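You operate a simulated robot arm through the tools that you are given. There is no shell and no other tool. Be economical: measure what you need, move in short steps, check, and stop when the job is done.

The job below is to be done with a simulated robot arm. You get a single attempt, and the scene is never put back.

JOB
Take the filler pad on the preparation bench and put it away on the bottom tier of the returns shelf. Push the decal drawer shut. Put the heat logger on the shaker bench away on the shelf under the shaker bench. Take the yellow ring and leave it on the third shelf from the bottom of the steel shelving. Shut the panel drawer. Take the tape cassette with the largest size on its label and put it on the green panel. Put two of the yellow caps from the top of the trolley on the low shelf of the masking table. Do these in any order. Set down upright: tape cassette, yellow cap.

It is judged by the outcome, as a careful person would: the job done as asked, and still so three seconds after it is handed in. It fails if anything else is knocked over, pushed out of place, dropped, spilled or broken. A push-on lid holds only when it is set on centred and level and pressed home; a screw cap is set on level and turned clockwise until tight.

ROBOT AND FRAMES
A 7-joint arm with a two-finger parallel gripper on a trunk, on a base that drives. Base frame: it is fixed to the floor where the robot stands at the start and does not move with it; the origin is under the middle of the robot, x ahead of it, y to its left, z up; the surface under the hand at the start is at about z = 0.88. Units: m, rad, N and s.
With the tool pointing down near the work surface it reaches from about 0.36 to 0.74 m from the robot's upright axis, wherever it stands. Its first joint turns from -2.496 to 2.496 rad. Places, roughly: bottom tier of the returns shelf [2.8, 4.4, 0.1]; decal drawer [0.4, -3.2, 0.8]; filler pad [0.75, 0, 1]; green panel (12x10x2 cm) [0.9, -1.2, 0.8]; heat logger [1.75, -6.25, 1]; low shelf of the masking table [0.7, -2.2, 0.3]; panel drawer [0.5, -3.2, 0.6]; shelf under the shaker bench [1.8, -6.6, 0.2]; tape cassette [1, -2.25, 1]; third shelf of the steel shelving (108x15 cm) [-0.9, -6.8, 0.7]; yellow cap (3x5x6 cm) [0.9, -1.3, 0.8]; yellow cap (6x6x4 cm) [0.7, -1.3, 0.8]; yellow ring (5x5x3 cm) [2, -6.1, 0.9]. Payload 3 kg.
The tool frame sits at the grasp point between the pads (the TCP): z along the fingers, y along the line on which they close. The tips reach 0.03 m beyond it. The gripper opens to 0.11 m. The fingers are 0.02 m wide and 0.01 m thick; the gripper's body (0.048 by 0.112 m) begins 0.055 m behind the TCP.
Orientation is that of the tool frame in the base frame, as [roll, pitch, yaw] about the fixed x, y, z axes, in that order (R = Rz(yaw) Ry(pitch) Rx(roll)). With the fingers straight down and closing along the base's y, the tool's x points along the base's -x, its y along +y and its z along -z.

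CONTROLS
- The arm moves only by the tool servo_tool. Its argument "deltas" is text: rows parted by semicolons, each of 7 numbers parted by spaces: the gripper command, from -1 (fully open) to 1 (shut), values between in proportion, then the shift along the base's x, y, z in m, then the turn, a rotation vector about the base's x, y, z in rad. In form: gripper dx dy dz ax ay az; .... A call has 1 to 10 rows; each row is the pose to reach, as a shift and turn from the pose commanded when the call began. Rows are played at 5 a second. More than 0.05 m and 0.15 rad between two rows, or a gripper value outside its range, and nothing of the call is played. Where a pose cannot be reached the arm comes as near as it can. A force on the tool above 40 N (or 10 N above the force at the start of the call, whichever is more), or a blocked arm, ends the call early, and 0.2 s more pass. The fingers move at their own pace (about 0.108 m/s each) and stop on an object; they squeeze with about 33 N. The grip force told is the motor's: it shows also when the fingers shut on nothing. Time passes only in rows, and 0.2 s behind the last, so rows that repeat a pose let the fingers close. It gives the time, the measured TCP pose, the force on the tool (base axes), the opening and the grip force at its end, in the units of the frame above (readings bear some noise), with the torque about the TCP (base axes, N m) and any sound that the robot's microphone picked up.
- Cameras (640 x 400 px; columns grow to the right, rows downward): "scene" is now at [0.1523, 0.0121, 1.7158]; the picture's right is [0.30, -0.95, -0.00], its down [-0.71, -0.23, -0.66] and it looks along [0.63, 0.20, -0.75] (base axes); focal length 270 px, centre (320, 200). "wrist" rides on the gripper at [0.072, 0.017, -0.103] in the tool frame; the picture's right is [-0.23, 0.97, 0.00], its down [-0.76, -0.18, -0.62] and it looks along [-0.61, -0.14, 0.78] (tool axes); focal length 222 px, centre (320, 200). There is no depth. A picture from a camera that has moved, and an enlarged one, comes with that camera's place and axes in the base frame and with its lens. The place of the scene camera against the robot may be out by one fixed shift of up to 0.025 m in any direction.
- camera(camera): a new picture of that camera. The clock stands still meanwhile.
- slide_trunk(by): slides the trunk up (or, below 0, down) by that many m; the arm and the scene camera ride with it, the base frame stays. It gives what a move gives, with no picture.
- base_move(legs): drives the robot by 1 to 6 legs, each [ahead, left, turn to the left] in m, m and rad, along the robot's own axes; the way and the turn of a leg run together, so that a leg with both is an arc; at most 1.5 m and 3.142 rad a leg. The arm and the cameras ride along, it lands a little off, and it stops where it bumps. It gives what a move gives.
- pan_tilt(pan, tilt): turns the head with the scene camera to pan (to the left, within 1.501 rad either way) and tilt (down, from -0.506 to 1.204), counted from straight ahead of the robot. It gives what a move gives.
- zoom(camera, box): a new picture of the part [left, top, right, bottom] of that camera's present view, enlarged. The clock stands still meanwhile.
- close_job(): hands the job in; it is judged then, once.

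Go step by step. Nothing tells you exact positions but the pictures and the camera data: compare them with the known pose of the tool, close in by small moves and look again before you grip or let go. The budget is 207 turns and 180 pictures, counting those below and the enlarged ones. Unless the task says otherwise, let go and move clear before handing in.

The tools are called after "Request:" as a command line: name --argument value ..., lists and objects as JSON in quotes. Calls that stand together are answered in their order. servo_tool: Moves the arm, as the interface text tells. Its arguments: {"type":"object","properties":{"deltas":{"type":"string"}},"required":["deltas"]} The other tools are called the same way: slide_trunk (by) slides the trunk up or down; base_move (legs) drives the base; pan_tilt (pan, tilt) turns the head that bears the scene camera; camera (camera) takes a picture; zoom (camera, box) takes an enlarged picture of a part of a camera's view; close_job () hands the job in.

At the start:

```text
time: 0.0
eef_pos: [0.6082, 0.1774, 1.1955]
orientation: [-3.141, 0.0, -3.141]
contact_force: [0.6, 0.4, -0.5]
moment: [-0.03, -0.02, 0.0]
gripper_width: 0.1102
gripper_force: 0.1
trunk travel left (down, up): [-0.825, 0.065]
robot x, y, heading: [-0.0012, 0.0002, 0.004]
head pan, tilt: [0.311, 0.846]
```

scene: 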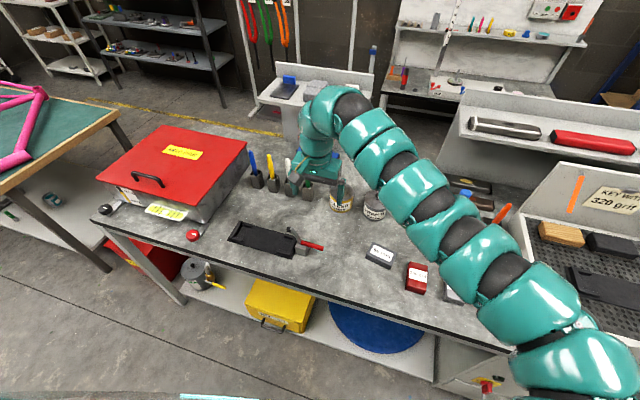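
wrist: 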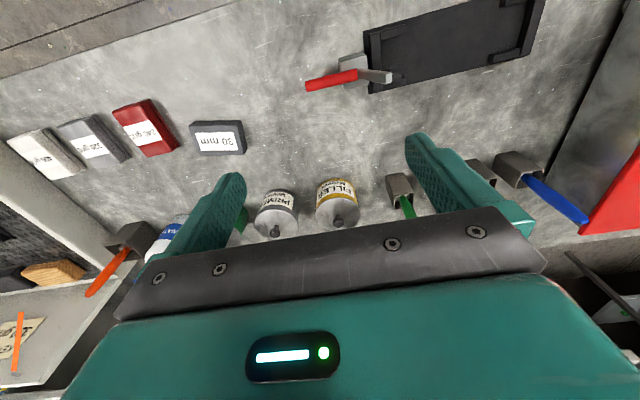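

I see the preparation bench with several small blocks; the filler pad should be near [0.75, 0, 0.9]. I'll zoom to read labels.

Request:
zoom --camera "scene" --box '[220, 200, 460, 350]'

Request:
zoom --camera "wrist" --box '[0, 80, 320, 280]'

```text
2.67 times, centred on (340, 275) of scene
camera zoom: at [0.1523, 0.0121, 1.7158], right [0.3, -0.95, 0.0], down [-0.71, -0.23, -0.66], along [0.63, 0.2, -0.75], focal length 721 px, centre (267, 0)
```

zoom: 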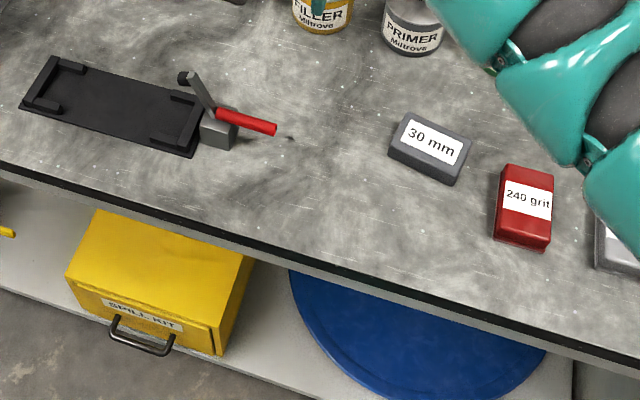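

```text
2.00 times, centred on (160, 180) of wrist
camera zoom: at [0.5353, 0.1946, 1.2993], right [0.23, 0.97, 0.0], down [0.76, -0.18, 0.62], along [0.61, -0.14, -0.78], focal length 444 px, centre (640, 240)
```

zoom: 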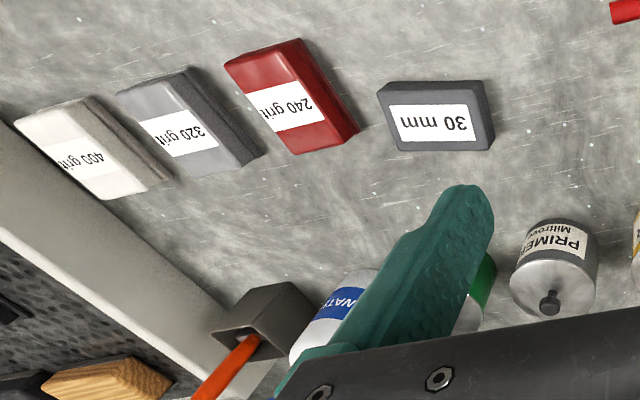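

The "30 mm" grey block at about (0.655, -0.03) matches the filler pad. Before gripping, I look at the returns shelf to choose the grasp.

Request:
pan_tilt --pan 0.95 --tilt 0.3

Request:
camera --camera "scene"

Request:
zoom --camera "scene" --box '[220, 120, 420, 245]'

Request:
pan_tilt --pan -1.0 --tilt 0.4

Request:
camera --camera "scene"

```text
time: 1.0
eef_pos: [0.6084, 0.1768, 1.1963]
orientation: [3.141, 0.001, 3.141]
contact_force: [0.6, 0.1, -0.1]
moment: [-0.01, 0.02, -0.04]
gripper_width: 0.1099
gripper_force: 0.0
trunk travel left (down, up): [-0.825, 0.065]
robot x, y, heading: [-0.0024, 0.0018, -0.004]
head pan, tilt: [0.949, 0.3]
```

```text
175 pictures are left
camera scene: at [0.1321, 0.064, 1.7638], right [0.81, -0.58, 0.0], down [-0.17, -0.24, -0.95], along [0.56, 0.78, -0.3], focal length 270 px, centre (320, 200)
```

scene: 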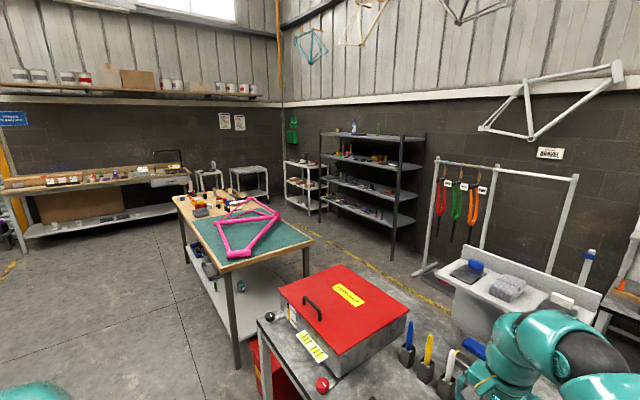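

```text
3.20 times, centred on (320, 182) of scene
camera zoom: at [0.1321, 0.064, 1.7638], right [0.81, -0.58, 0.0], down [-0.17, -0.24, -0.95], along [0.56, 0.78, -0.3], focal length 865 px, centre (320, 256)
```

zoom: 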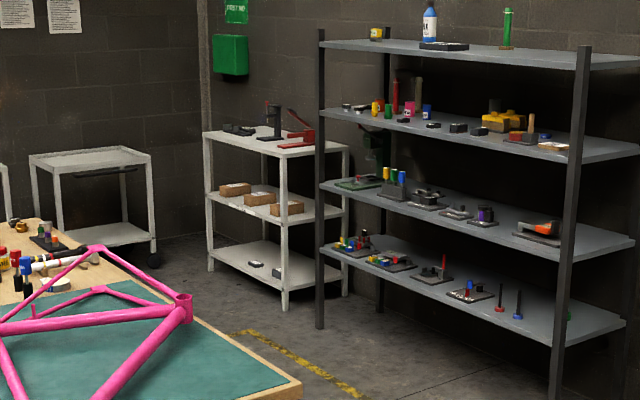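

```text
time: 2.9
eef_pos: [0.6098, 0.1766, 1.1963]
orientation: [3.141, -0.001, -3.141]
contact_force: [-0.3, -0.3, 1.2]
moment: [-0.03, -0.03, 0.06]
gripper_width: 0.11
gripper_force: 0.0
trunk travel left (down, up): [-0.825, 0.065]
robot x, y, heading: [0.0012, -0.0033, -0.002]
head pan, tilt: [-1.0, 0.4]
```

```text
173 pictures are left
camera scene: at [0.1277, -0.0898, 1.7546], right [-0.84, -0.54, 0.0], down [-0.21, 0.33, -0.92], along [0.5, -0.77, -0.39], focal length 270 px, centre (320, 200)
```

scene: 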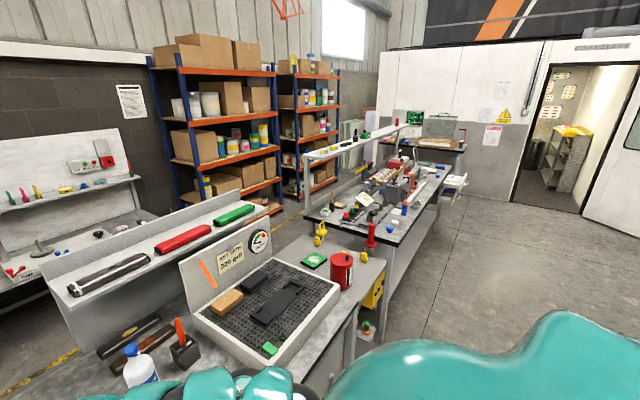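

The returns shelf is the small white three-tier rack (bottom opening about 0.4 m tall). I'll grip the pad with the tool tilted forward so it can go in flat; tilt and hover over the pad first.

Request:
servo_tool --deltas "-1 -0.004 -0.02 -0.01 0 -0.1 0; -1 -0.008 -0.04 -0.02 0 -0.2 0; -1 -0.012 -0.06 -0.03 0 -0.3 0; -1 -0.016 -0.08 -0.04 0 -0.4 0; -1 -0.02 -0.1 -0.05 0 -0.5 0; -1 -0.024 -0.12 -0.06 0 -0.6 0; -1 -0.028 -0.14 -0.07 0 -0.7 0; -1 -0.03 -0.16 -0.08 0 -0.8 0; -1 -0.03 -0.18 -0.09 0 -0.85 0; -1 -0.03 -0.205 -0.1 0 -0.9 0"

Request:
servo_tool --deltas "-1 0 0 -0.03 0 0 -0.07; -1 0.0 0 -0.06 0 0 -0.13; -1 0 0 -0.06 0 0 -0.13"

Request:
pan_tilt --pan -0.05 --tilt 0.95

Request:
camera --camera "wrist"

Request:
camera --camera "scene"

```text
time: 5.1
eef_pos: [0.5779, -0.0171, 1.1001]
orientation: [-3.137, 0.882, -3.141]
contact_force: [0.0, 0.7, -0.3]
moment: [-0.02, -0.03, 0.0]
gripper_width: 0.1099
gripper_force: 0.1
out of reach, approached as far as the arm can: row 1, 2, 3, 10
trunk travel left (down, up): [-0.825, 0.065]
robot x, y, heading: [-0.0002, -0.0016, -0.0]
head pan, tilt: [-1.0, 0.4]
```

```text
time: 5.9
eef_pos: [0.58, -0.0191, 1.0398]
orientation: [3.14, 0.903, 3.012]
contact_force: [0.3, 0.4, -0.6]
moment: [-0.05, 0.01, -0.02]
gripper_width: 0.1101
gripper_force: 0.0
trunk travel left (down, up): [-0.825, 0.065]
robot x, y, heading: [-0.0014, -0.0017, -0.0]
head pan, tilt: [-1.0, 0.4]
```

```text
time: 7.2
eef_pos: [0.5792, -0.0182, 1.0401]
orientation: [3.141, 0.9, 3.01]
contact_force: [-0.5, -0.4, 0.1]
moment: [0.01, -0.01, 0.0]
gripper_width: 0.1103
gripper_force: 0.1
trunk travel left (down, up): [-0.825, 0.065]
robot x, y, heading: [-0.0018, 0.003, 0.0]
head pan, tilt: [-0.051, 0.949]
```

```text
172 pictures are left
camera wrist: at [0.4564, 0.0148, 1.0461], right [0.27, 0.95, 0.18], down [-0.04, -0.17, 0.98], along [0.96, -0.27, -0.01], focal length 222 px, centre (320, 200)
```

wrist: 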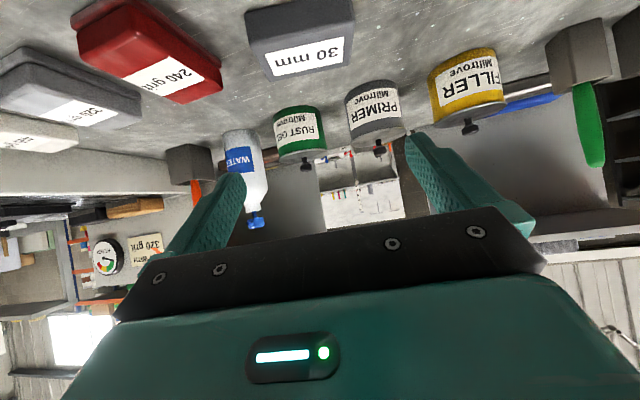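

```text
171 pictures are left
camera scene: at [0.1501, -0.0156, 1.708], right [-0.05, -1.0, 0.0], down [-0.81, 0.04, -0.58], along [0.58, -0.03, -0.81], focal length 270 px, centre (320, 200)
```

scene: 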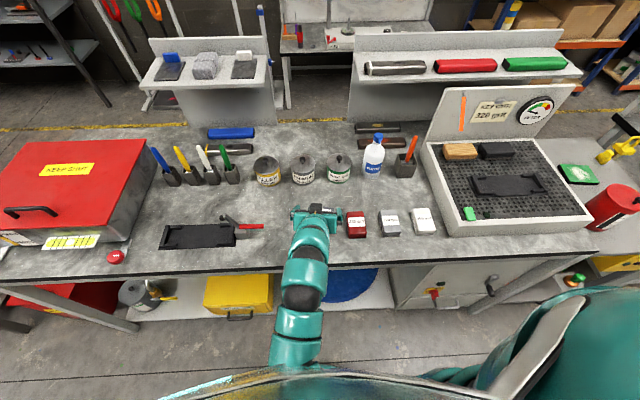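

The pad lies just ahead of the gripper. I zoom the wrist view to pin its edges.

Request:
zoom --camera "wrist" --box '[220, 0, 380, 100]'

Request:
zoom --camera "scene" --box '[260, 180, 380, 255]'

```text
4.00 times, centred on (300, 50) of wrist
camera zoom: at [0.4564, 0.0148, 1.0461], right [0.27, 0.95, 0.18], down [-0.04, -0.17, 0.98], along [0.96, -0.27, -0.01], focal length 888 px, centre (400, 800)
```

zoom: 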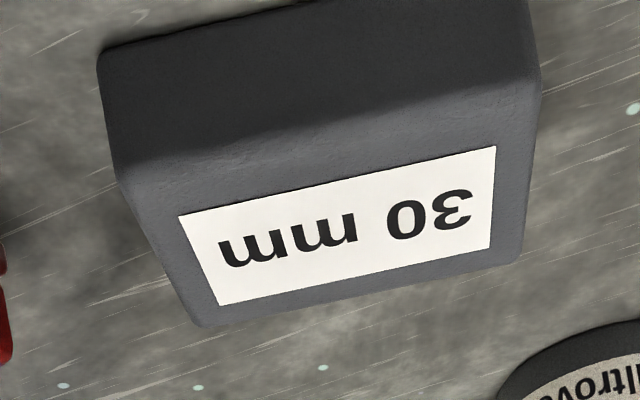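

```text
5.33 times, centred on (320, 218) of scene
camera zoom: at [0.1501, -0.0156, 1.708], right [-0.05, -1.0, 0.0], down [-0.81, 0.04, -0.58], along [0.58, -0.03, -0.81], focal length 1442 px, centre (320, 107)
```

zoom: 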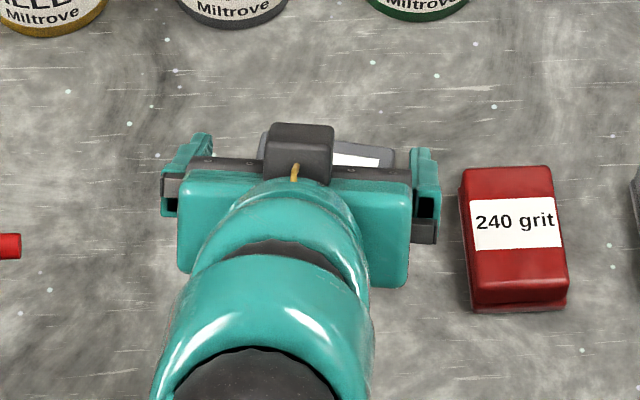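

Pad centre is about (0.660, -0.031), top z≈0.908, ~8.8×6.2 cm, turned about -0.2 rad. I align and lower around it with the fingers open.

Request:
servo_tool --deltas "-1 0.02 -0.004 -0.035 0 0 -0.04; -1 0.04 -0.008 -0.07 0 0 -0.08; -1 0.06 -0.012 -0.1 0 0 -0.08; -1 0.075 -0.012 -0.117 0 0 -0.08; -1 0.077 -0.012 -0.13 0 0 -0.08; -1 0.077 -0.012 -0.13 0 0 -0.08"

Request:
camera --camera "wrist"

```text
time: 8.6
eef_pos: [0.6563, -0.0298, 0.91]
orientation: [-3.141, 0.899, 2.931]
contact_force: [-1.0, -0.6, 0.0]
moment: [0.0, 0.01, 0.01]
gripper_width: 0.11
gripper_force: 0.1
trunk travel left (down, up): [-0.825, 0.065]
robot x, y, heading: [0.0012, -0.0027, 0.001]
head pan, tilt: [-0.051, 0.949]
```

```text
168 pictures are left
camera wrist: at [0.5364, 0.0138, 0.9174], right [0.34, 0.92, 0.18], down [-0.05, -0.17, 0.98], along [0.94, -0.34, -0.01], focal length 222 px, centre (320, 200)
```

wrist: 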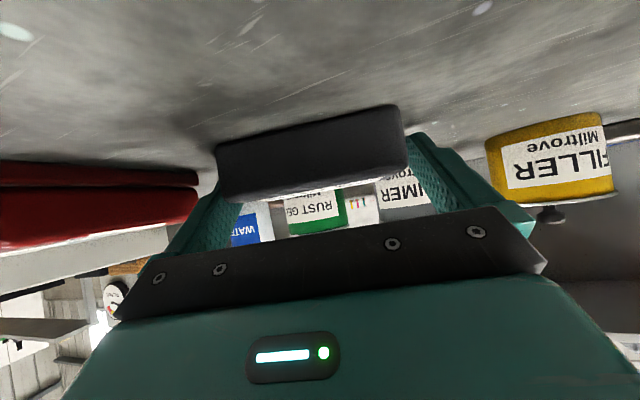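

The pad is between the fingers; I close and lift slightly.

Request:
servo_tool --deltas "1 0 0 0 0 0 0; 1 0 0 0 0 0 0; 1 0 0 0 0 0 0; 1 0 0 0.04 0 0 0; 1 0 0 0.08 0 0 0; 1 -0.03 0 0.12 0 0 0; 1 -0.06 0 0.15 0 0 0; 1 -0.09 0 0.18 0 0 0"

Request:
camera --camera "wrist"

Request:
camera --camera "scene"

```text
time: 10.4
eef_pos: [0.5688, -0.0326, 1.0901]
orientation: [-3.141, 0.901, 2.932]
contact_force: [1.0, -0.8, -1.1]
moment: [-0.02, 0.0, 0.02]
gripper_width: 0.0888
gripper_force: 32.8
trunk travel left (down, up): [-0.825, 0.065]
robot x, y, heading: [-0.0015, 0.0002, 0.002]
head pan, tilt: [-0.051, 0.949]
```

```text
167 pictures are left
camera wrist: at [0.4484, 0.0111, 1.0973], right [0.34, 0.92, 0.18], down [-0.05, -0.17, 0.98], along [0.94, -0.34, -0.01], focal length 222 px, centre (320, 200)
```

wrist: 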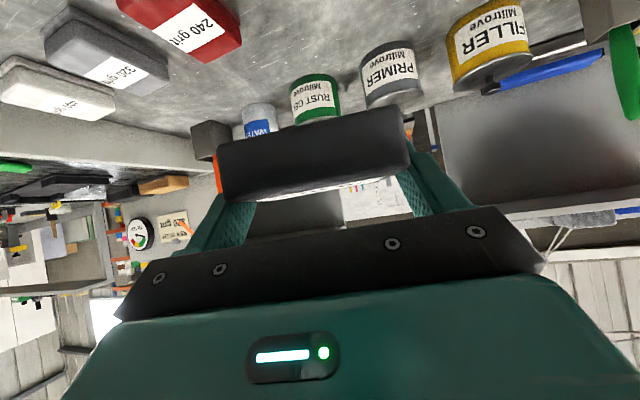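

```text
166 pictures are left
camera scene: at [0.1491, -0.0161, 1.708], right [-0.05, -1.0, 0.0], down [-0.81, 0.04, -0.58], along [0.58, -0.03, -0.81], focal length 270 px, centre (320, 200)
```

scene: 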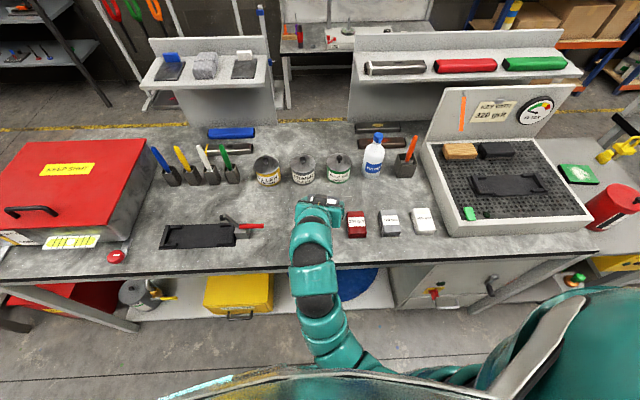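

The pad is held (width 0.089). I back off and strafe left past the table to the returns shelf lane at y≈4.35, then look.

Request:
base_move --legs '[[-0.4, 0, 0], [0, 1.45, 0], [0, 1.45, 0], [0, 1.45, 0], [1.0, 0, 0]]'

Request:
pan_tilt --pan 0 --tilt 0.5

Request:
camera --camera "scene"

```text
time: 38.3
eef_pos: [1.2294, 4.3401, 1.0887]
orientation: [-3.141, 0.899, 2.898]
contact_force: [-0.2, -0.6, 0.1]
moment: [-0.01, -0.01, 0.01]
gripper_width: 0.0886
gripper_force: 32.8
trunk travel left (down, up): [-0.825, 0.065]
robot x, y, heading: [0.6656, 4.3938, -0.031]
head pan, tilt: [-0.051, 0.949]
```

```text
time: 39.2
eef_pos: [1.2309, 4.3393, 1.09]
orientation: [3.141, 0.899, 2.9]
contact_force: [-0.1, -0.1, 0.6]
moment: [0.01, -0.02, 0.01]
gripper_width: 0.0888
gripper_force: 32.4
trunk travel left (down, up): [-0.825, 0.065]
robot x, y, heading: [0.6617, 4.3909, -0.03]
head pan, tilt: [0.0, 0.499]
```

```text
165 pictures are left
camera scene: at [0.8299, 4.374, 1.7453], right [-0.03, -1.0, 0.0], down [-0.48, 0.02, -0.88], along [0.88, -0.03, -0.48], focal length 270 px, centre (320, 200)
```

scene: 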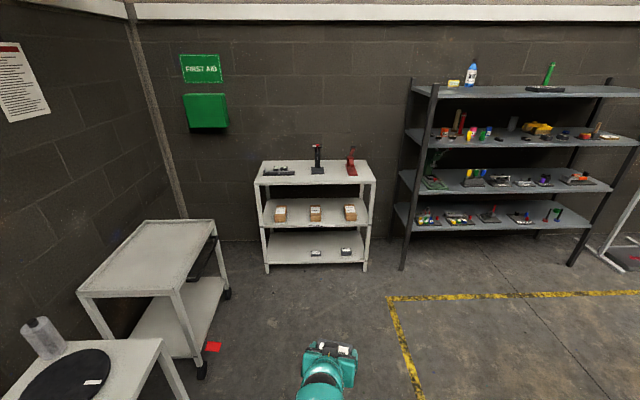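

The rack is clear ahead: front edge x≈2.65, free space on the bottom tier around y≈4.58. I drive to just short of it, then lower the trunk.

Request:
base_move --legs '[[0, 0.12, 0.03], [1.2, 0.08, 0]]'

Request:
slide_trunk --by -0.8

Request:
camera --camera "scene"

Request:
camera --camera "wrist"

```text
time: 46.2
eef_pos: [2.4431, 4.5501, 1.0887]
orientation: [3.14, 0.899, 2.924]
contact_force: [-0.1, 0.3, -0.7]
moment: [0.03, -0.03, 0.0]
gripper_width: 0.0889
gripper_force: 33.1
trunk travel left (down, up): [-0.825, 0.065]
robot x, y, heading: [1.8768, 4.5902, -0.007]
head pan, tilt: [0.0, 0.499]
```

```text
refused: -0.8 is not a number from -0.4 to 0.4
```

```text
164 pictures are left
camera scene: at [2.0425, 4.5734, 1.7454], right [-0.01, -1.0, 0.0], down [-0.48, 0.0, -0.88], along [0.88, -0.01, -0.48], focal length 270 px, centre (320, 200)
```

scene: 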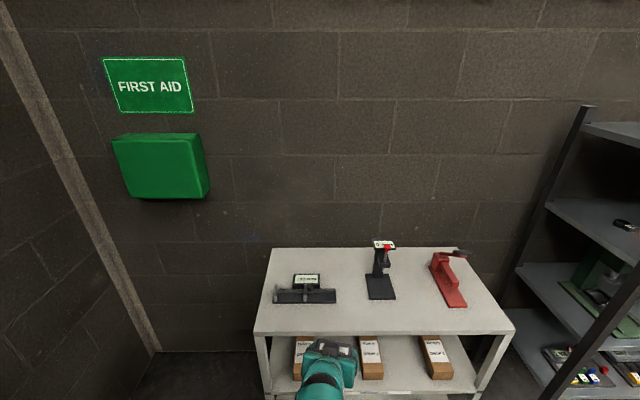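

```text
163 pictures are left
camera wrist: at [2.3234, 4.5944, 1.0966], right [0.35, 0.92, 0.18], down [-0.05, -0.17, 0.98], along [0.94, -0.35, -0.01], focal length 222 px, centre (320, 200)
```

wrist: 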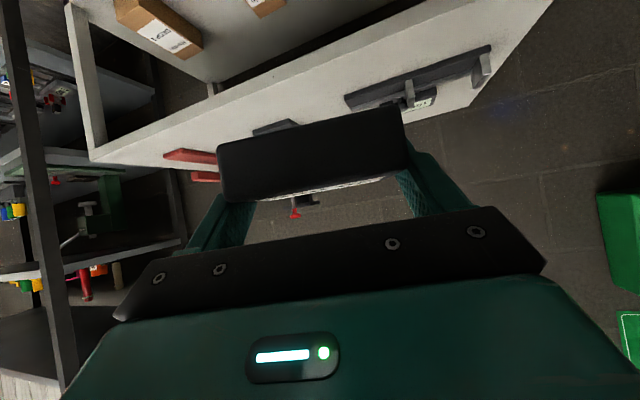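

Clear of the front edge by ~15 cm. I lower the trunk in two slides.

Request:
slide_trunk --by -0.4

Request:
slide_trunk --by -0.4

Request:
camera --camera "scene"

Request:
camera --camera "wrist"

```text
time: 50.0
eef_pos: [2.4433, 4.5501, 0.689]
orientation: [3.139, 0.902, 2.924]
contact_force: [0.3, -0.1, 0.3]
moment: [0.01, 0.03, -0.01]
gripper_width: 0.0886
gripper_force: 32.8
trunk travel left (down, up): [-0.425, 0.465]
robot x, y, heading: [1.8736, 4.5863, -0.004]
head pan, tilt: [0.0, 0.499]
```

```text
time: 54.0
eef_pos: [2.4417, 4.5508, 0.4498]
orientation: [3.127, 0.913, 2.908]
contact_force: [-0.5, -0.2, -0.1]
moment: [0.0, -0.02, -0.02]
gripper_width: 0.0886
gripper_force: 33.2
trunk travel left (down, up): [-0.174, 0.716]
robot x, y, heading: [1.8762, 4.5882, -0.003]
head pan, tilt: [0.0, 0.499]
stopped: the arm was blocked; the commanded pose is now the measured one
```

```text
162 pictures are left
camera scene: at [2.0335, 4.5739, 1.0993], right [-0.01, -1.0, 0.0], down [-0.47, 0.0, -0.88], along [0.88, -0.01, -0.47], focal length 270 px, centre (320, 200)
```

scene: 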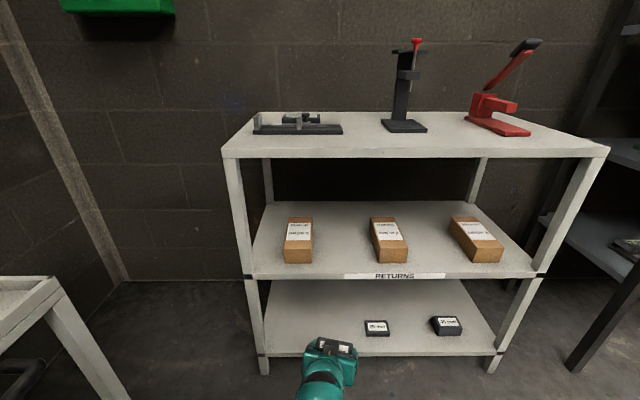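

```text
161 pictures are left
camera wrist: at [2.3225, 4.5949, 0.4564], right [0.35, 0.92, 0.19], down [-0.07, -0.18, 0.98], along [0.93, -0.36, 0.0], focal length 222 px, centre (320, 200)
```

wrist: 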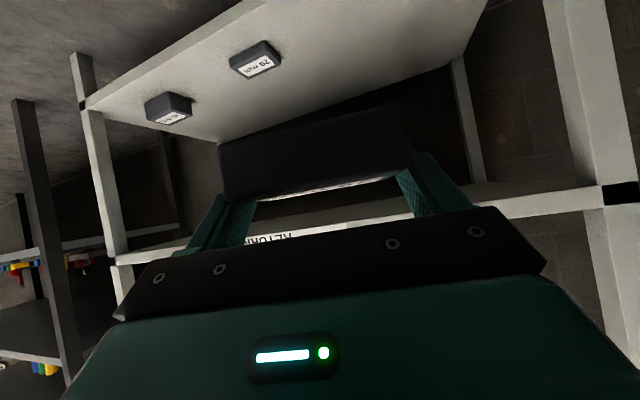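

The trunk stopped at TCP z≈0.45, likely the arm folding near the base. The bottom tier is at z≈0.13 under a mid tier at ≈0.5; I lower with the arm itself.

Request:
servo_tool --deltas "1 0.0 0 -0.04 0 0 0; 1 0.01 0.0 -0.08 0 0 0; 1 0.02 0 -0.12 0 0 0; 1 0.03 0 -0.16 0 0 0; 1 0.04 0 -0.19 0 0 0"

Request:
camera --camera "scene"

```text
time: 55.4
eef_pos: [2.5339, 4.5845, 0.3529]
orientation: [2.905, 1.013, 2.728]
contact_force: [0.1, 0.9, -0.8]
moment: [-0.05, -0.05, 0.0]
gripper_width: 0.0885
gripper_force: 32.8
trunk travel left (down, up): [-0.174, 0.716]
robot x, y, heading: [1.8707, 4.5873, -0.008]
head pan, tilt: [0.0, 0.499]
stopped in row 5: the arm was blocked; the commanded pose is now the measured one
```

```text
160 pictures are left
camera scene: at [2.028, 4.5751, 1.1106], right [-0.01, -1.0, 0.0], down [-0.47, 0.0, -0.88], along [0.88, -0.01, -0.47], focal length 270 px, centre (320, 200)
```

scene: 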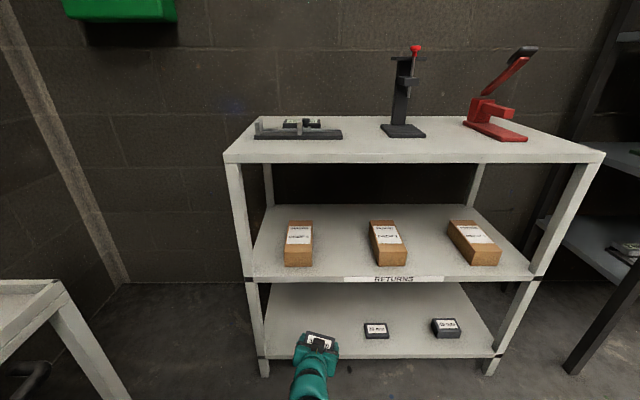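

Something of the arm is hindered. I look down at the arm to see what blocks it.

Request:
pan_tilt --pan 0 --tilt 1.1

Request:
camera --camera "scene"

Request:
camera --camera "wrist"

```text
time: 56.4
eef_pos: [2.534, 4.5848, 0.3511]
orientation: [2.918, 1.012, 2.74]
contact_force: [-0.6, -0.3, 0.3]
moment: [0.03, 0.0, -0.01]
gripper_width: 0.0888
gripper_force: 32.7
trunk travel left (down, up): [-0.174, 0.716]
robot x, y, heading: [1.876, 4.5885, -0.007]
head pan, tilt: [0.0, 1.1]
```

```text
159 pictures are left
camera scene: at [2.0038, 4.5776, 1.0624], right [-0.01, -1.0, 0.0], down [-0.89, 0.01, -0.46], along [0.46, -0.01, -0.89], focal length 270 px, centre (320, 200)
```

scene: 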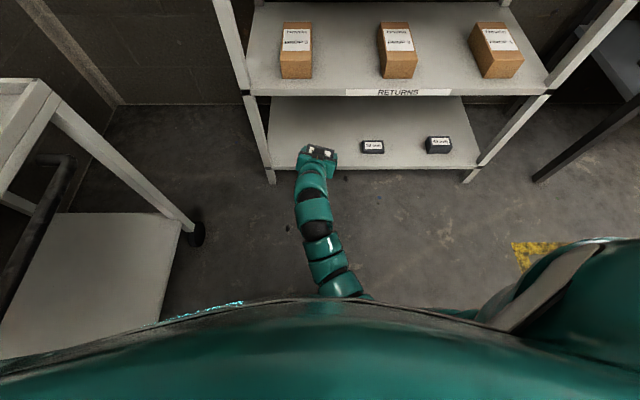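

```text
158 pictures are left
camera wrist: at [2.4143, 4.6294, 0.3454], right [0.32, 0.9, 0.31], down [-0.19, -0.26, 0.95], along [0.93, -0.36, 0.09], focal length 222 px, centre (320, 200)
```

wrist: 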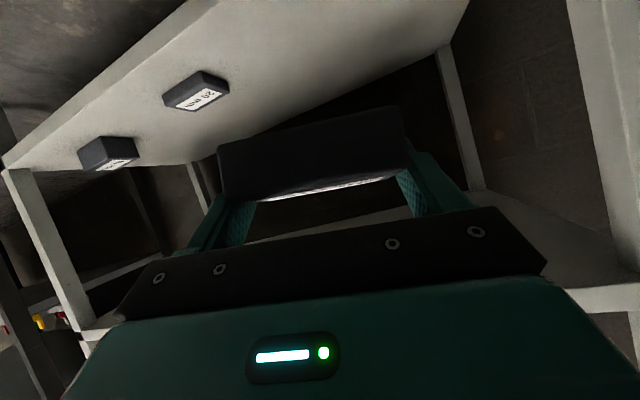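

The wrist is folded close to the robot; extending the arm should free it. I back the base off a little and reach further out, restoring the tool's orientation.

Request:
base_move --legs '[[-0.15, 0, 0]]'

Request:
servo_tool --deltas "1 0.04 0 0 -0.02 0.03 0.02; 1 0.08 0 0 -0.04 0.06 0.04; 1 0.12 0 0 -0.06 0.1 0.06; 1 0.15 0 -0.02 -0.09 0.147 0.08; 1 0.17 0 -0.05 -0.09 0.147 0.08; 1 0.17 0 -0.08 -0.09 0.147 0.08"

Request:
slide_trunk --by -0.1

Request:
camera --camera "scene"

```text
time: 57.8
eef_pos: [2.3865, 4.5871, 0.3521]
orientation: [2.919, 1.011, 2.741]
contact_force: [-0.1, 0.5, 0.1]
moment: [0.01, -0.01, 0.0]
gripper_width: 0.0886
gripper_force: 32.8
trunk travel left (down, up): [-0.174, 0.716]
robot x, y, heading: [1.725, 4.5882, -0.006]
head pan, tilt: [0.0, 1.1]
```

```text
time: 59.2
eef_pos: [2.5605, 4.584, 0.2481]
orientation: [3.136, 0.886, 2.993]
contact_force: [0.8, 0.1, 0.6]
moment: [-0.02, 0.01, -0.05]
gripper_width: 0.0883
gripper_force: 33.0
trunk travel left (down, up): [-0.174, 0.716]
robot x, y, heading: [1.7243, 4.5861, -0.002]
head pan, tilt: [0.0, 1.1]
```

```text
time: 60.5
eef_pos: [2.5592, 4.5846, 0.1491]
orientation: [3.135, 0.885, 2.997]
contact_force: [-0.7, -0.4, -0.2]
moment: [0.01, -0.01, -0.01]
gripper_width: 0.0886
gripper_force: 33.5
trunk travel left (down, up): [-0.074, 0.816]
robot x, y, heading: [1.724, 4.5862, -0.006]
head pan, tilt: [0.0, 1.1]
```

```text
157 pictures are left
camera scene: at [1.866, 4.575, 0.9471], right [-0.01, -1.0, 0.0], down [-0.89, 0.01, -0.45], along [0.45, 0.0, -0.89], focal length 270 px, centre (320, 200)
```

scene: 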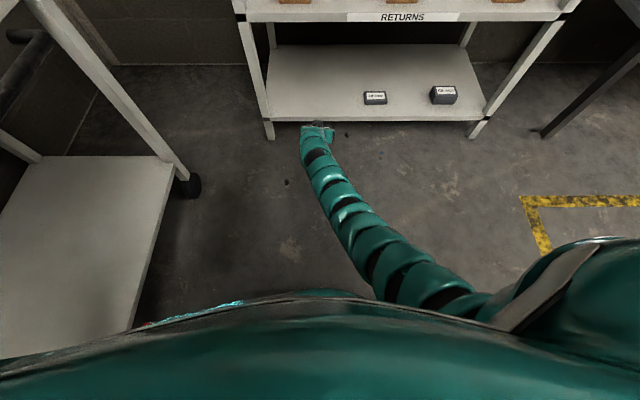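

Good posture now. I raise 6 cm, drive in 0.2 m, and look with the wrist camera.

Request:
slide_trunk --by 0.07

Request:
base_move --legs '[[0.21, 0, 0]]'

Request:
camera --camera "wrist"

Request:
camera --camera "scene"

```text
time: 61.6
eef_pos: [2.5586, 4.5851, 0.2168]
orientation: [3.137, 0.884, 2.997]
contact_force: [0.1, -0.1, -0.4]
moment: [-0.03, 0.0, 0.0]
gripper_width: 0.0885
gripper_force: 33.0
trunk travel left (down, up): [-0.144, 0.746]
robot x, y, heading: [1.7267, 4.5854, -0.004]
head pan, tilt: [0.0, 1.1]
```

```text
time: 63.3
eef_pos: [2.7721, 4.5804, 0.2192]
orientation: [3.135, 0.886, 2.995]
contact_force: [0.2, 0.3, -0.6]
moment: [0.02, -0.02, 0.02]
gripper_width: 0.0886
gripper_force: 33.2
trunk travel left (down, up): [-0.144, 0.746]
robot x, y, heading: [1.9388, 4.5863, -0.007]
head pan, tilt: [0.0, 1.1]
```

```text
156 pictures are left
camera wrist: at [2.65, 4.6167, 0.2281], right [0.28, 0.94, 0.18], down [-0.03, -0.18, 0.98], along [0.96, -0.28, -0.03], focal length 222 px, centre (320, 200)
```

wrist: 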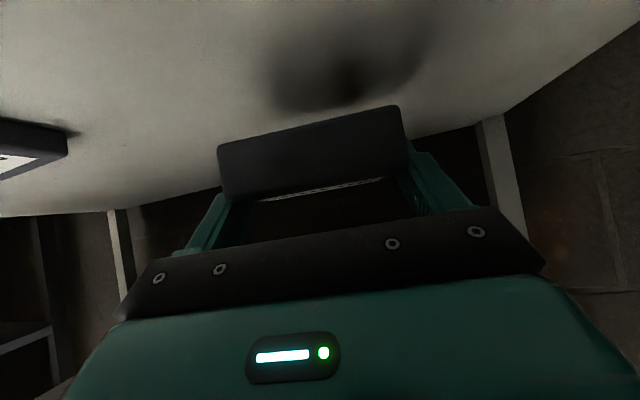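

```text
155 pictures are left
camera scene: at [2.0796, 4.5728, 1.0171], right [-0.01, -1.0, 0.0], down [-0.89, 0.01, -0.45], along [0.45, 0.0, -0.89], focal length 270 px, centre (320, 200)
```

scene: 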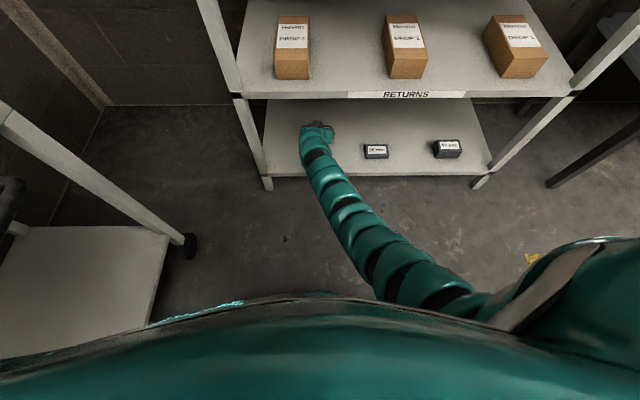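

I lower toward the tier in small steps watching the force.

Request:
servo_tool --deltas "1 0 0 -0.02 0 0 0; 1 0 0 -0.04 0 0 0; 1 0 0 -0.05 0 0 0; 1 0 0 -0.055 0 0 0; 1 0 0 -0.058 0 0 0"

Request:
camera --camera "wrist"

```text
time: 64.5
eef_pos: [2.7701, 4.584, 0.1734]
orientation: [3.133, 0.883, 2.993]
contact_force: [1.0, -0.1, 0.1]
moment: [0.04, 0.01, -0.01]
gripper_width: 0.0886
gripper_force: 33.4
out of reach, approached as far as the arm can: row 3, 4, 5
trunk travel left (down, up): [-0.144, 0.746]
robot x, y, heading: [1.9424, 4.5862, -0.006]
head pan, tilt: [0.0, 1.1]
```

```text
154 pictures are left
camera wrist: at [2.6472, 4.6198, 0.1831], right [0.28, 0.94, 0.18], down [-0.02, -0.18, 0.98], along [0.96, -0.28, -0.03], focal length 222 px, centre (320, 200)
```

wrist: 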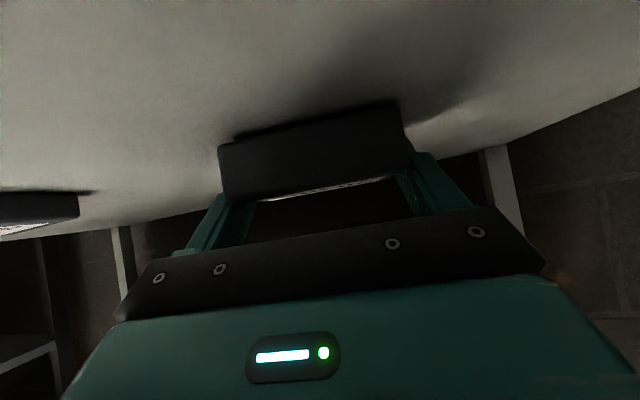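

The arm is at its reach downward; I use the trunk for the last centimetres.

Request:
slide_trunk --by -0.012

Request:
slide_trunk --by -0.006

Request:
camera --camera "wrist"

```text
time: 65.0
eef_pos: [2.7727, 4.585, 0.1699]
orientation: [3.135, 0.892, 2.992]
contact_force: [-8.0, -1.7, 19.5]
moment: [-0.3, -0.14, -0.07]
gripper_width: 0.0888
gripper_force: 32.8
trunk travel left (down, up): [-0.134, 0.756]
robot x, y, heading: [1.9392, 4.5903, -0.008]
head pan, tilt: [0.0, 1.1]
stopped: the force on the tool passed its limit at 47 N (the readings are from after the stop); the commanded pose is now the measured one
```

```text
time: 65.3
eef_pos: [2.7729, 4.5855, 0.1691]
orientation: [3.135, 0.896, 2.993]
contact_force: [-9.7, -1.8, 21.5]
moment: [-0.25, 0.11, -0.08]
gripper_width: 0.0883
gripper_force: 32.9
trunk travel left (down, up): [-0.132, 0.758]
robot x, y, heading: [1.9394, 4.586, -0.01]
head pan, tilt: [0.0, 1.1]
stopped: the force on the tool passed its limit at 46 N (the readings are from after the stop); the commanded pose is now the measured one
```

```text
153 pictures are left
camera wrist: at [2.6505, 4.6204, 0.1774], right [0.28, 0.94, 0.18], down [-0.04, -0.18, 0.98], along [0.96, -0.28, -0.02], focal length 222 px, centre (320, 200)
```

wrist: 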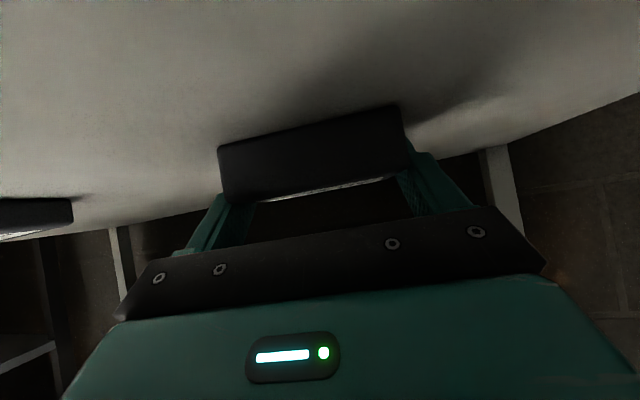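

Contact with the tier. I release, then back out by the base.

Request:
servo_tool --deltas "-0.5 0 0 0 0 0 0; -1 0 0 0.0 0 0 0; -1 0 0 0 0 0 0; -1 -0.02 0 0.01 0 0 0; -1 -0.05 0 0.02 0 0 0; -1 -0.09 0 0.03 0 0 0"

Request:
camera --camera "wrist"

Request:
camera --camera "scene"

```text
time: 66.9
eef_pos: [2.6881, 4.5516, 0.1934]
orientation: [3.138, 0.89, 2.941]
contact_force: [0.2, 1.0, 0.6]
moment: [-0.04, 0.01, -0.02]
gripper_width: 0.11
gripper_force: 0.1
trunk travel left (down, up): [-0.132, 0.758]
robot x, y, heading: [1.935, 4.5837, -0.014]
head pan, tilt: [0.0, 1.1]
stopped in row 6: the arm was blocked; the commanded pose is now the measured one
```

```text
152 pictures are left
camera wrist: at [2.5664, 4.5936, 0.2022], right [0.33, 0.93, 0.18], down [-0.04, -0.18, 0.98], along [0.94, -0.33, -0.02], focal length 222 px, centre (320, 200)
```

wrist: 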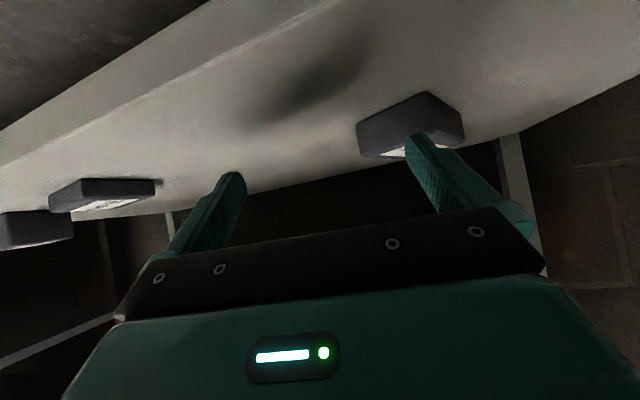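

```text
151 pictures are left
camera scene: at [2.0793, 4.5712, 1.0045], right [-0.01, -1.0, 0.0], down [-0.89, 0.01, -0.45], along [0.45, 0.0, -0.89], focal length 270 px, centre (320, 200)
```

scene: 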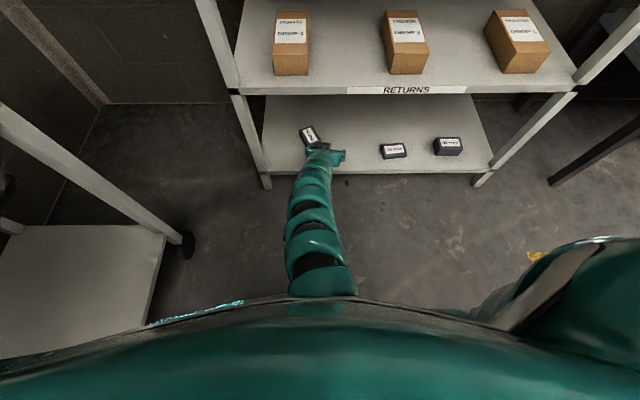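

The filler pad lies flat on the tier, but the arm swung while retreating and the neighbouring pad seems shifted ~7 cm. I back out and inspect.

Request:
base_move --legs '[[-0.3, 0, 0.01]]'

Request:
pan_tilt --pan 0 --tilt 0.7

Request:
camera --camera "scene"

Request:
camera --camera "wrist"

```text
time: 69.0
eef_pos: [2.3868, 4.5618, 0.194]
orientation: [3.137, 0.889, 2.949]
contact_force: [0.2, 0.3, 0.3]
moment: [0.01, -0.01, -0.02]
gripper_width: 0.11
gripper_force: 0.2
trunk travel left (down, up): [-0.132, 0.758]
robot x, y, heading: [1.6361, 4.5893, -0.009]
head pan, tilt: [0.0, 1.1]
```

```text
time: 69.8
eef_pos: [2.3864, 4.56, 0.195]
orientation: [3.137, 0.89, 2.95]
contact_force: [0.0, -0.1, 0.2]
moment: [0.0, 0.02, 0.0]
gripper_width: 0.1099
gripper_force: 0.0
trunk travel left (down, up): [-0.132, 0.758]
robot x, y, heading: [1.641, 4.5873, -0.006]
head pan, tilt: [0.0, 0.7]
```

```text
150 pictures are left
camera scene: at [1.8006, 4.5754, 1.0347], right [-0.01, -1.0, 0.0], down [-0.64, 0.0, -0.76], along [0.76, 0.0, -0.64], focal length 270 px, centre (320, 200)
```

scene: 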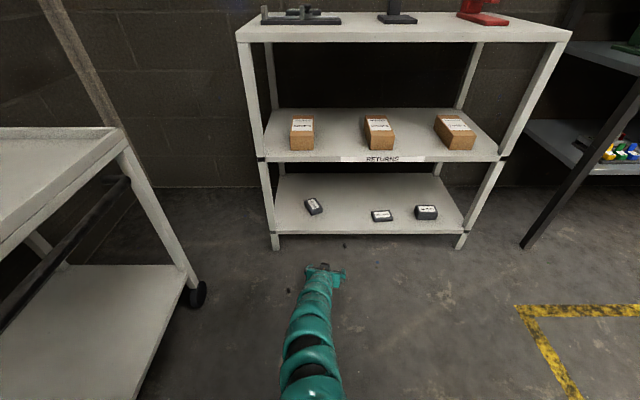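

```text
149 pictures are left
camera wrist: at [2.2657, 4.6014, 0.2025], right [0.32, 0.93, 0.18], down [-0.04, -0.18, 0.98], along [0.95, -0.33, -0.02], focal length 222 px, centre (320, 200)
```

wrist: 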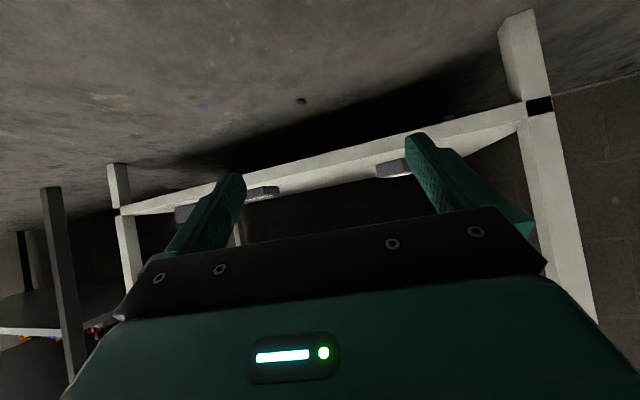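

The neighbouring pad has gone from y≈4.34 to ≈4.277. I'll put it back: straighten the tool, raise slightly, and line the base up with it.

Request:
servo_tool --deltas "-1 0 0 0.01 0 0 0.06; -1 0 0 0.02 0 0 0.12; -1 0 0 0.02 0 0 0.18; -1 0 0 0.02 0 0 0.18"

Request:
base_move --legs '[[0, -0.285, 0], [0.18, 0, 0]]'

Request:
camera --camera "wrist"

Request:
camera --camera "scene"

```text
time: 70.8
eef_pos: [2.3882, 4.5606, 0.2137]
orientation: [3.134, 0.893, 3.125]
contact_force: [0.6, -0.7, -0.3]
moment: [0.04, -0.01, 0.01]
gripper_width: 0.1101
gripper_force: 0.0
out of reach, approached as far as the arm can: row 2, 3
trunk travel left (down, up): [-0.132, 0.758]
robot x, y, heading: [1.6373, 4.588, -0.007]
head pan, tilt: [0.0, 0.7]
```

```text
time: 73.9
eef_pos: [2.5675, 4.2759, 0.2142]
orientation: [3.134, 0.892, 3.127]
contact_force: [-0.3, 0.7, 0.0]
moment: [0.01, 0.02, 0.0]
gripper_width: 0.1104
gripper_force: 0.0
trunk travel left (down, up): [-0.132, 0.758]
robot x, y, heading: [1.8155, 4.3033, -0.005]
head pan, tilt: [0.0, 0.7]
```

```text
148 pictures are left
camera wrist: at [2.4409, 4.2943, 0.2227], right [0.15, 0.97, 0.18], down [-0.01, -0.18, 0.98], along [0.99, -0.15, -0.02], focal length 222 px, centre (320, 200)
```

wrist: 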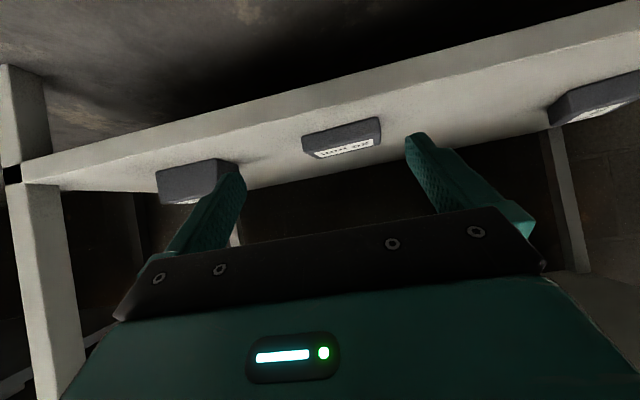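

```text
147 pictures are left
camera scene: at [1.9796, 4.2907, 1.0348], right [-0.01, -1.0, 0.0], down [-0.64, 0.0, -0.76], along [0.76, 0.0, -0.64], focal length 270 px, centre (320, 200)
```

scene: 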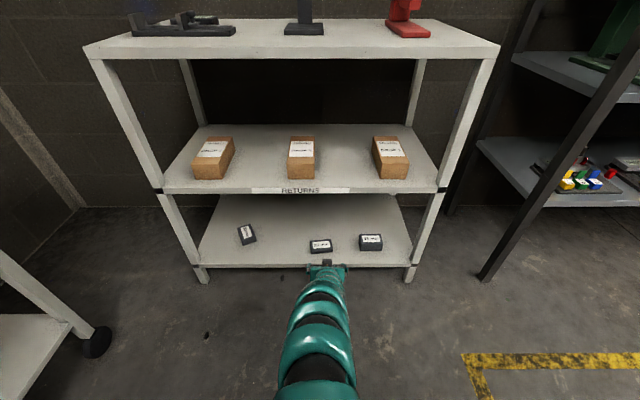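

The pad is at about (2.73, 4.292), slightly turned; I move in above it and check.

Request:
base_move --legs '[[0.155, 0.017, 0]]'

Request:
camera --camera "wrist"

```text
time: 75.3
eef_pos: [2.7245, 4.2903, 0.2144]
orientation: [3.135, 0.889, 3.127]
contact_force: [0.0, 0.5, 0.1]
moment: [0.02, 0.01, 0.0]
gripper_width: 0.11
gripper_force: 0.1
trunk travel left (down, up): [-0.132, 0.758]
robot x, y, heading: [1.9726, 4.3202, -0.011]
head pan, tilt: [0.0, 0.7]
```

```text
146 pictures are left
camera wrist: at [2.5977, 4.3086, 0.2227], right [0.16, 0.97, 0.18], down [-0.01, -0.18, 0.98], along [0.99, -0.15, -0.02], focal length 222 px, centre (320, 200)
```

wrist: 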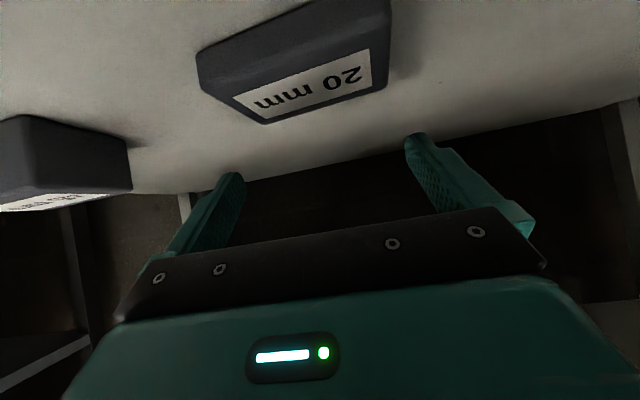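

Aligned. I lower by the trunk, then grip.

Request:
slide_trunk --by -0.042

Request:
servo_tool --deltas "1 0 0 0 0 0 0; 1 0 0 0 0 0 0; 1 0 0 0 0 0 0"

Request:
camera --camera "wrist"

```text
time: 76.2
eef_pos: [2.7242, 4.2891, 0.1727]
orientation: [3.138, 0.893, 3.125]
contact_force: [0.4, 0.1, 0.4]
moment: [-0.02, -0.02, 0.03]
gripper_width: 0.1101
gripper_force: 0.1
trunk travel left (down, up): [-0.09, 0.8]
robot x, y, heading: [1.973, 4.3201, -0.014]
head pan, tilt: [0.0, 0.7]
```

```text
time: 77.0
eef_pos: [2.7243, 4.2899, 0.1728]
orientation: [3.136, 0.89, 3.126]
contact_force: [-0.2, 0.5, 0.6]
moment: [0.06, 0.02, 0.02]
gripper_width: 0.089
gripper_force: 33.1
trunk travel left (down, up): [-0.09, 0.8]
robot x, y, heading: [1.975, 4.3182, -0.009]
head pan, tilt: [0.0, 0.7]
```

```text
145 pictures are left
camera wrist: at [2.5977, 4.3086, 0.1808], right [0.16, 0.97, 0.18], down [-0.01, -0.18, 0.98], along [0.99, -0.15, -0.02], focal length 222 px, centre (320, 200)
```

wrist: 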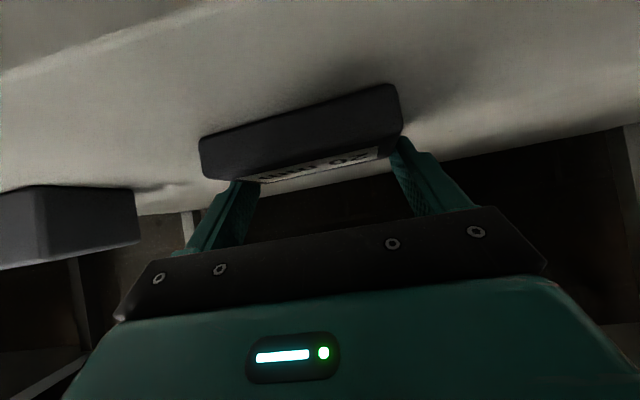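

Gripped. I lift 6 mm, shift 6.8 cm left, set it down, release, then rise straight up by the trunk and back off.

Request:
slide_trunk --by 0.008

Request:
base_move --legs '[[0.005, 0.068, 0.008]]'

Request:
slide_trunk --by -0.007

Request:
servo_tool --deltas "-1 0 0 0 0 0 0; -1 0 0 0 0 0 0; -1 0 0 0 0 0 0"

Request:
slide_trunk --by 0.05

Request:
base_move --legs '[[-0.4, 0, 0]]'

Request:
camera --camera "scene"

```text
time: 77.6
eef_pos: [2.7243, 4.289, 0.1796]
orientation: [3.137, 0.891, 3.126]
contact_force: [-0.5, 0.1, 0.0]
moment: [0.02, -0.01, -0.01]
gripper_width: 0.089
gripper_force: 33.0
trunk travel left (down, up): [-0.098, 0.792]
robot x, y, heading: [1.9739, 4.3167, -0.008]
head pan, tilt: [0.0, 0.7]
```

```text
time: 78.6
eef_pos: [2.7296, 4.3652, 0.1793]
orientation: [3.137, 0.889, 3.135]
contact_force: [-0.8, -0.4, -0.3]
moment: [-0.04, 0.01, 0.01]
gripper_width: 0.0887
gripper_force: 32.9
trunk travel left (down, up): [-0.098, 0.792]
robot x, y, heading: [1.9784, 4.3855, 0.0]
head pan, tilt: [0.0, 0.7]
```

```text
time: 79.1
eef_pos: [2.7298, 4.3643, 0.1732]
orientation: [3.136, 0.889, 3.133]
contact_force: [0.3, 0.3, 0.5]
moment: [0.0, -0.02, 0.02]
gripper_width: 0.0885
gripper_force: 33.0
trunk travel left (down, up): [-0.091, 0.799]
robot x, y, heading: [1.9825, 4.3842, 0.006]
head pan, tilt: [0.0, 0.7]
```

```text
time: 79.9
eef_pos: [2.7297, 4.3653, 0.1725]
orientation: [3.135, 0.888, 3.135]
contact_force: [0.2, 0.2, -0.6]
moment: [0.02, -0.04, -0.01]
gripper_width: 0.1101
gripper_force: 0.0
trunk travel left (down, up): [-0.091, 0.799]
robot x, y, heading: [1.9799, 4.388, 0.002]
head pan, tilt: [0.0, 0.7]
```

```text
time: 80.8
eef_pos: [2.7307, 4.3645, 0.2231]
orientation: [3.136, 0.891, 3.135]
contact_force: [-0.5, -0.2, -0.2]
moment: [0.02, -0.02, 0.01]
gripper_width: 0.1103
gripper_force: 0.2
trunk travel left (down, up): [-0.141, 0.749]
robot x, y, heading: [1.9796, 4.3866, 0.006]
head pan, tilt: [0.0, 0.7]
```

```text
time: 83.3
eef_pos: [2.329, 4.3675, 0.2218]
orientation: [3.136, 0.89, 3.14]
contact_force: [-1.1, -0.4, -0.5]
moment: [-0.01, 0.05, 0.0]
gripper_width: 0.1099
gripper_force: 0.1
trunk travel left (down, up): [-0.141, 0.749]
robot x, y, heading: [1.5787, 4.3847, 0.005]
head pan, tilt: [0.0, 0.7]
```

```text
144 pictures are left
camera scene: at [1.7398, 4.3758, 1.0437], right [0.01, -1.0, 0.0], down [-0.64, 0.0, -0.76], along [0.76, 0.0, -0.64], focal length 270 px, centre (320, 200)
```

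scene: 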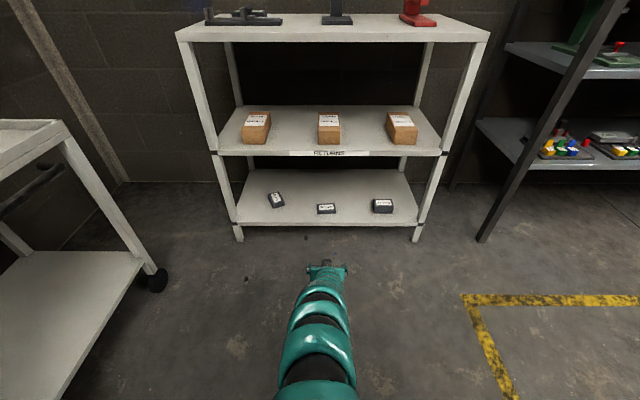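

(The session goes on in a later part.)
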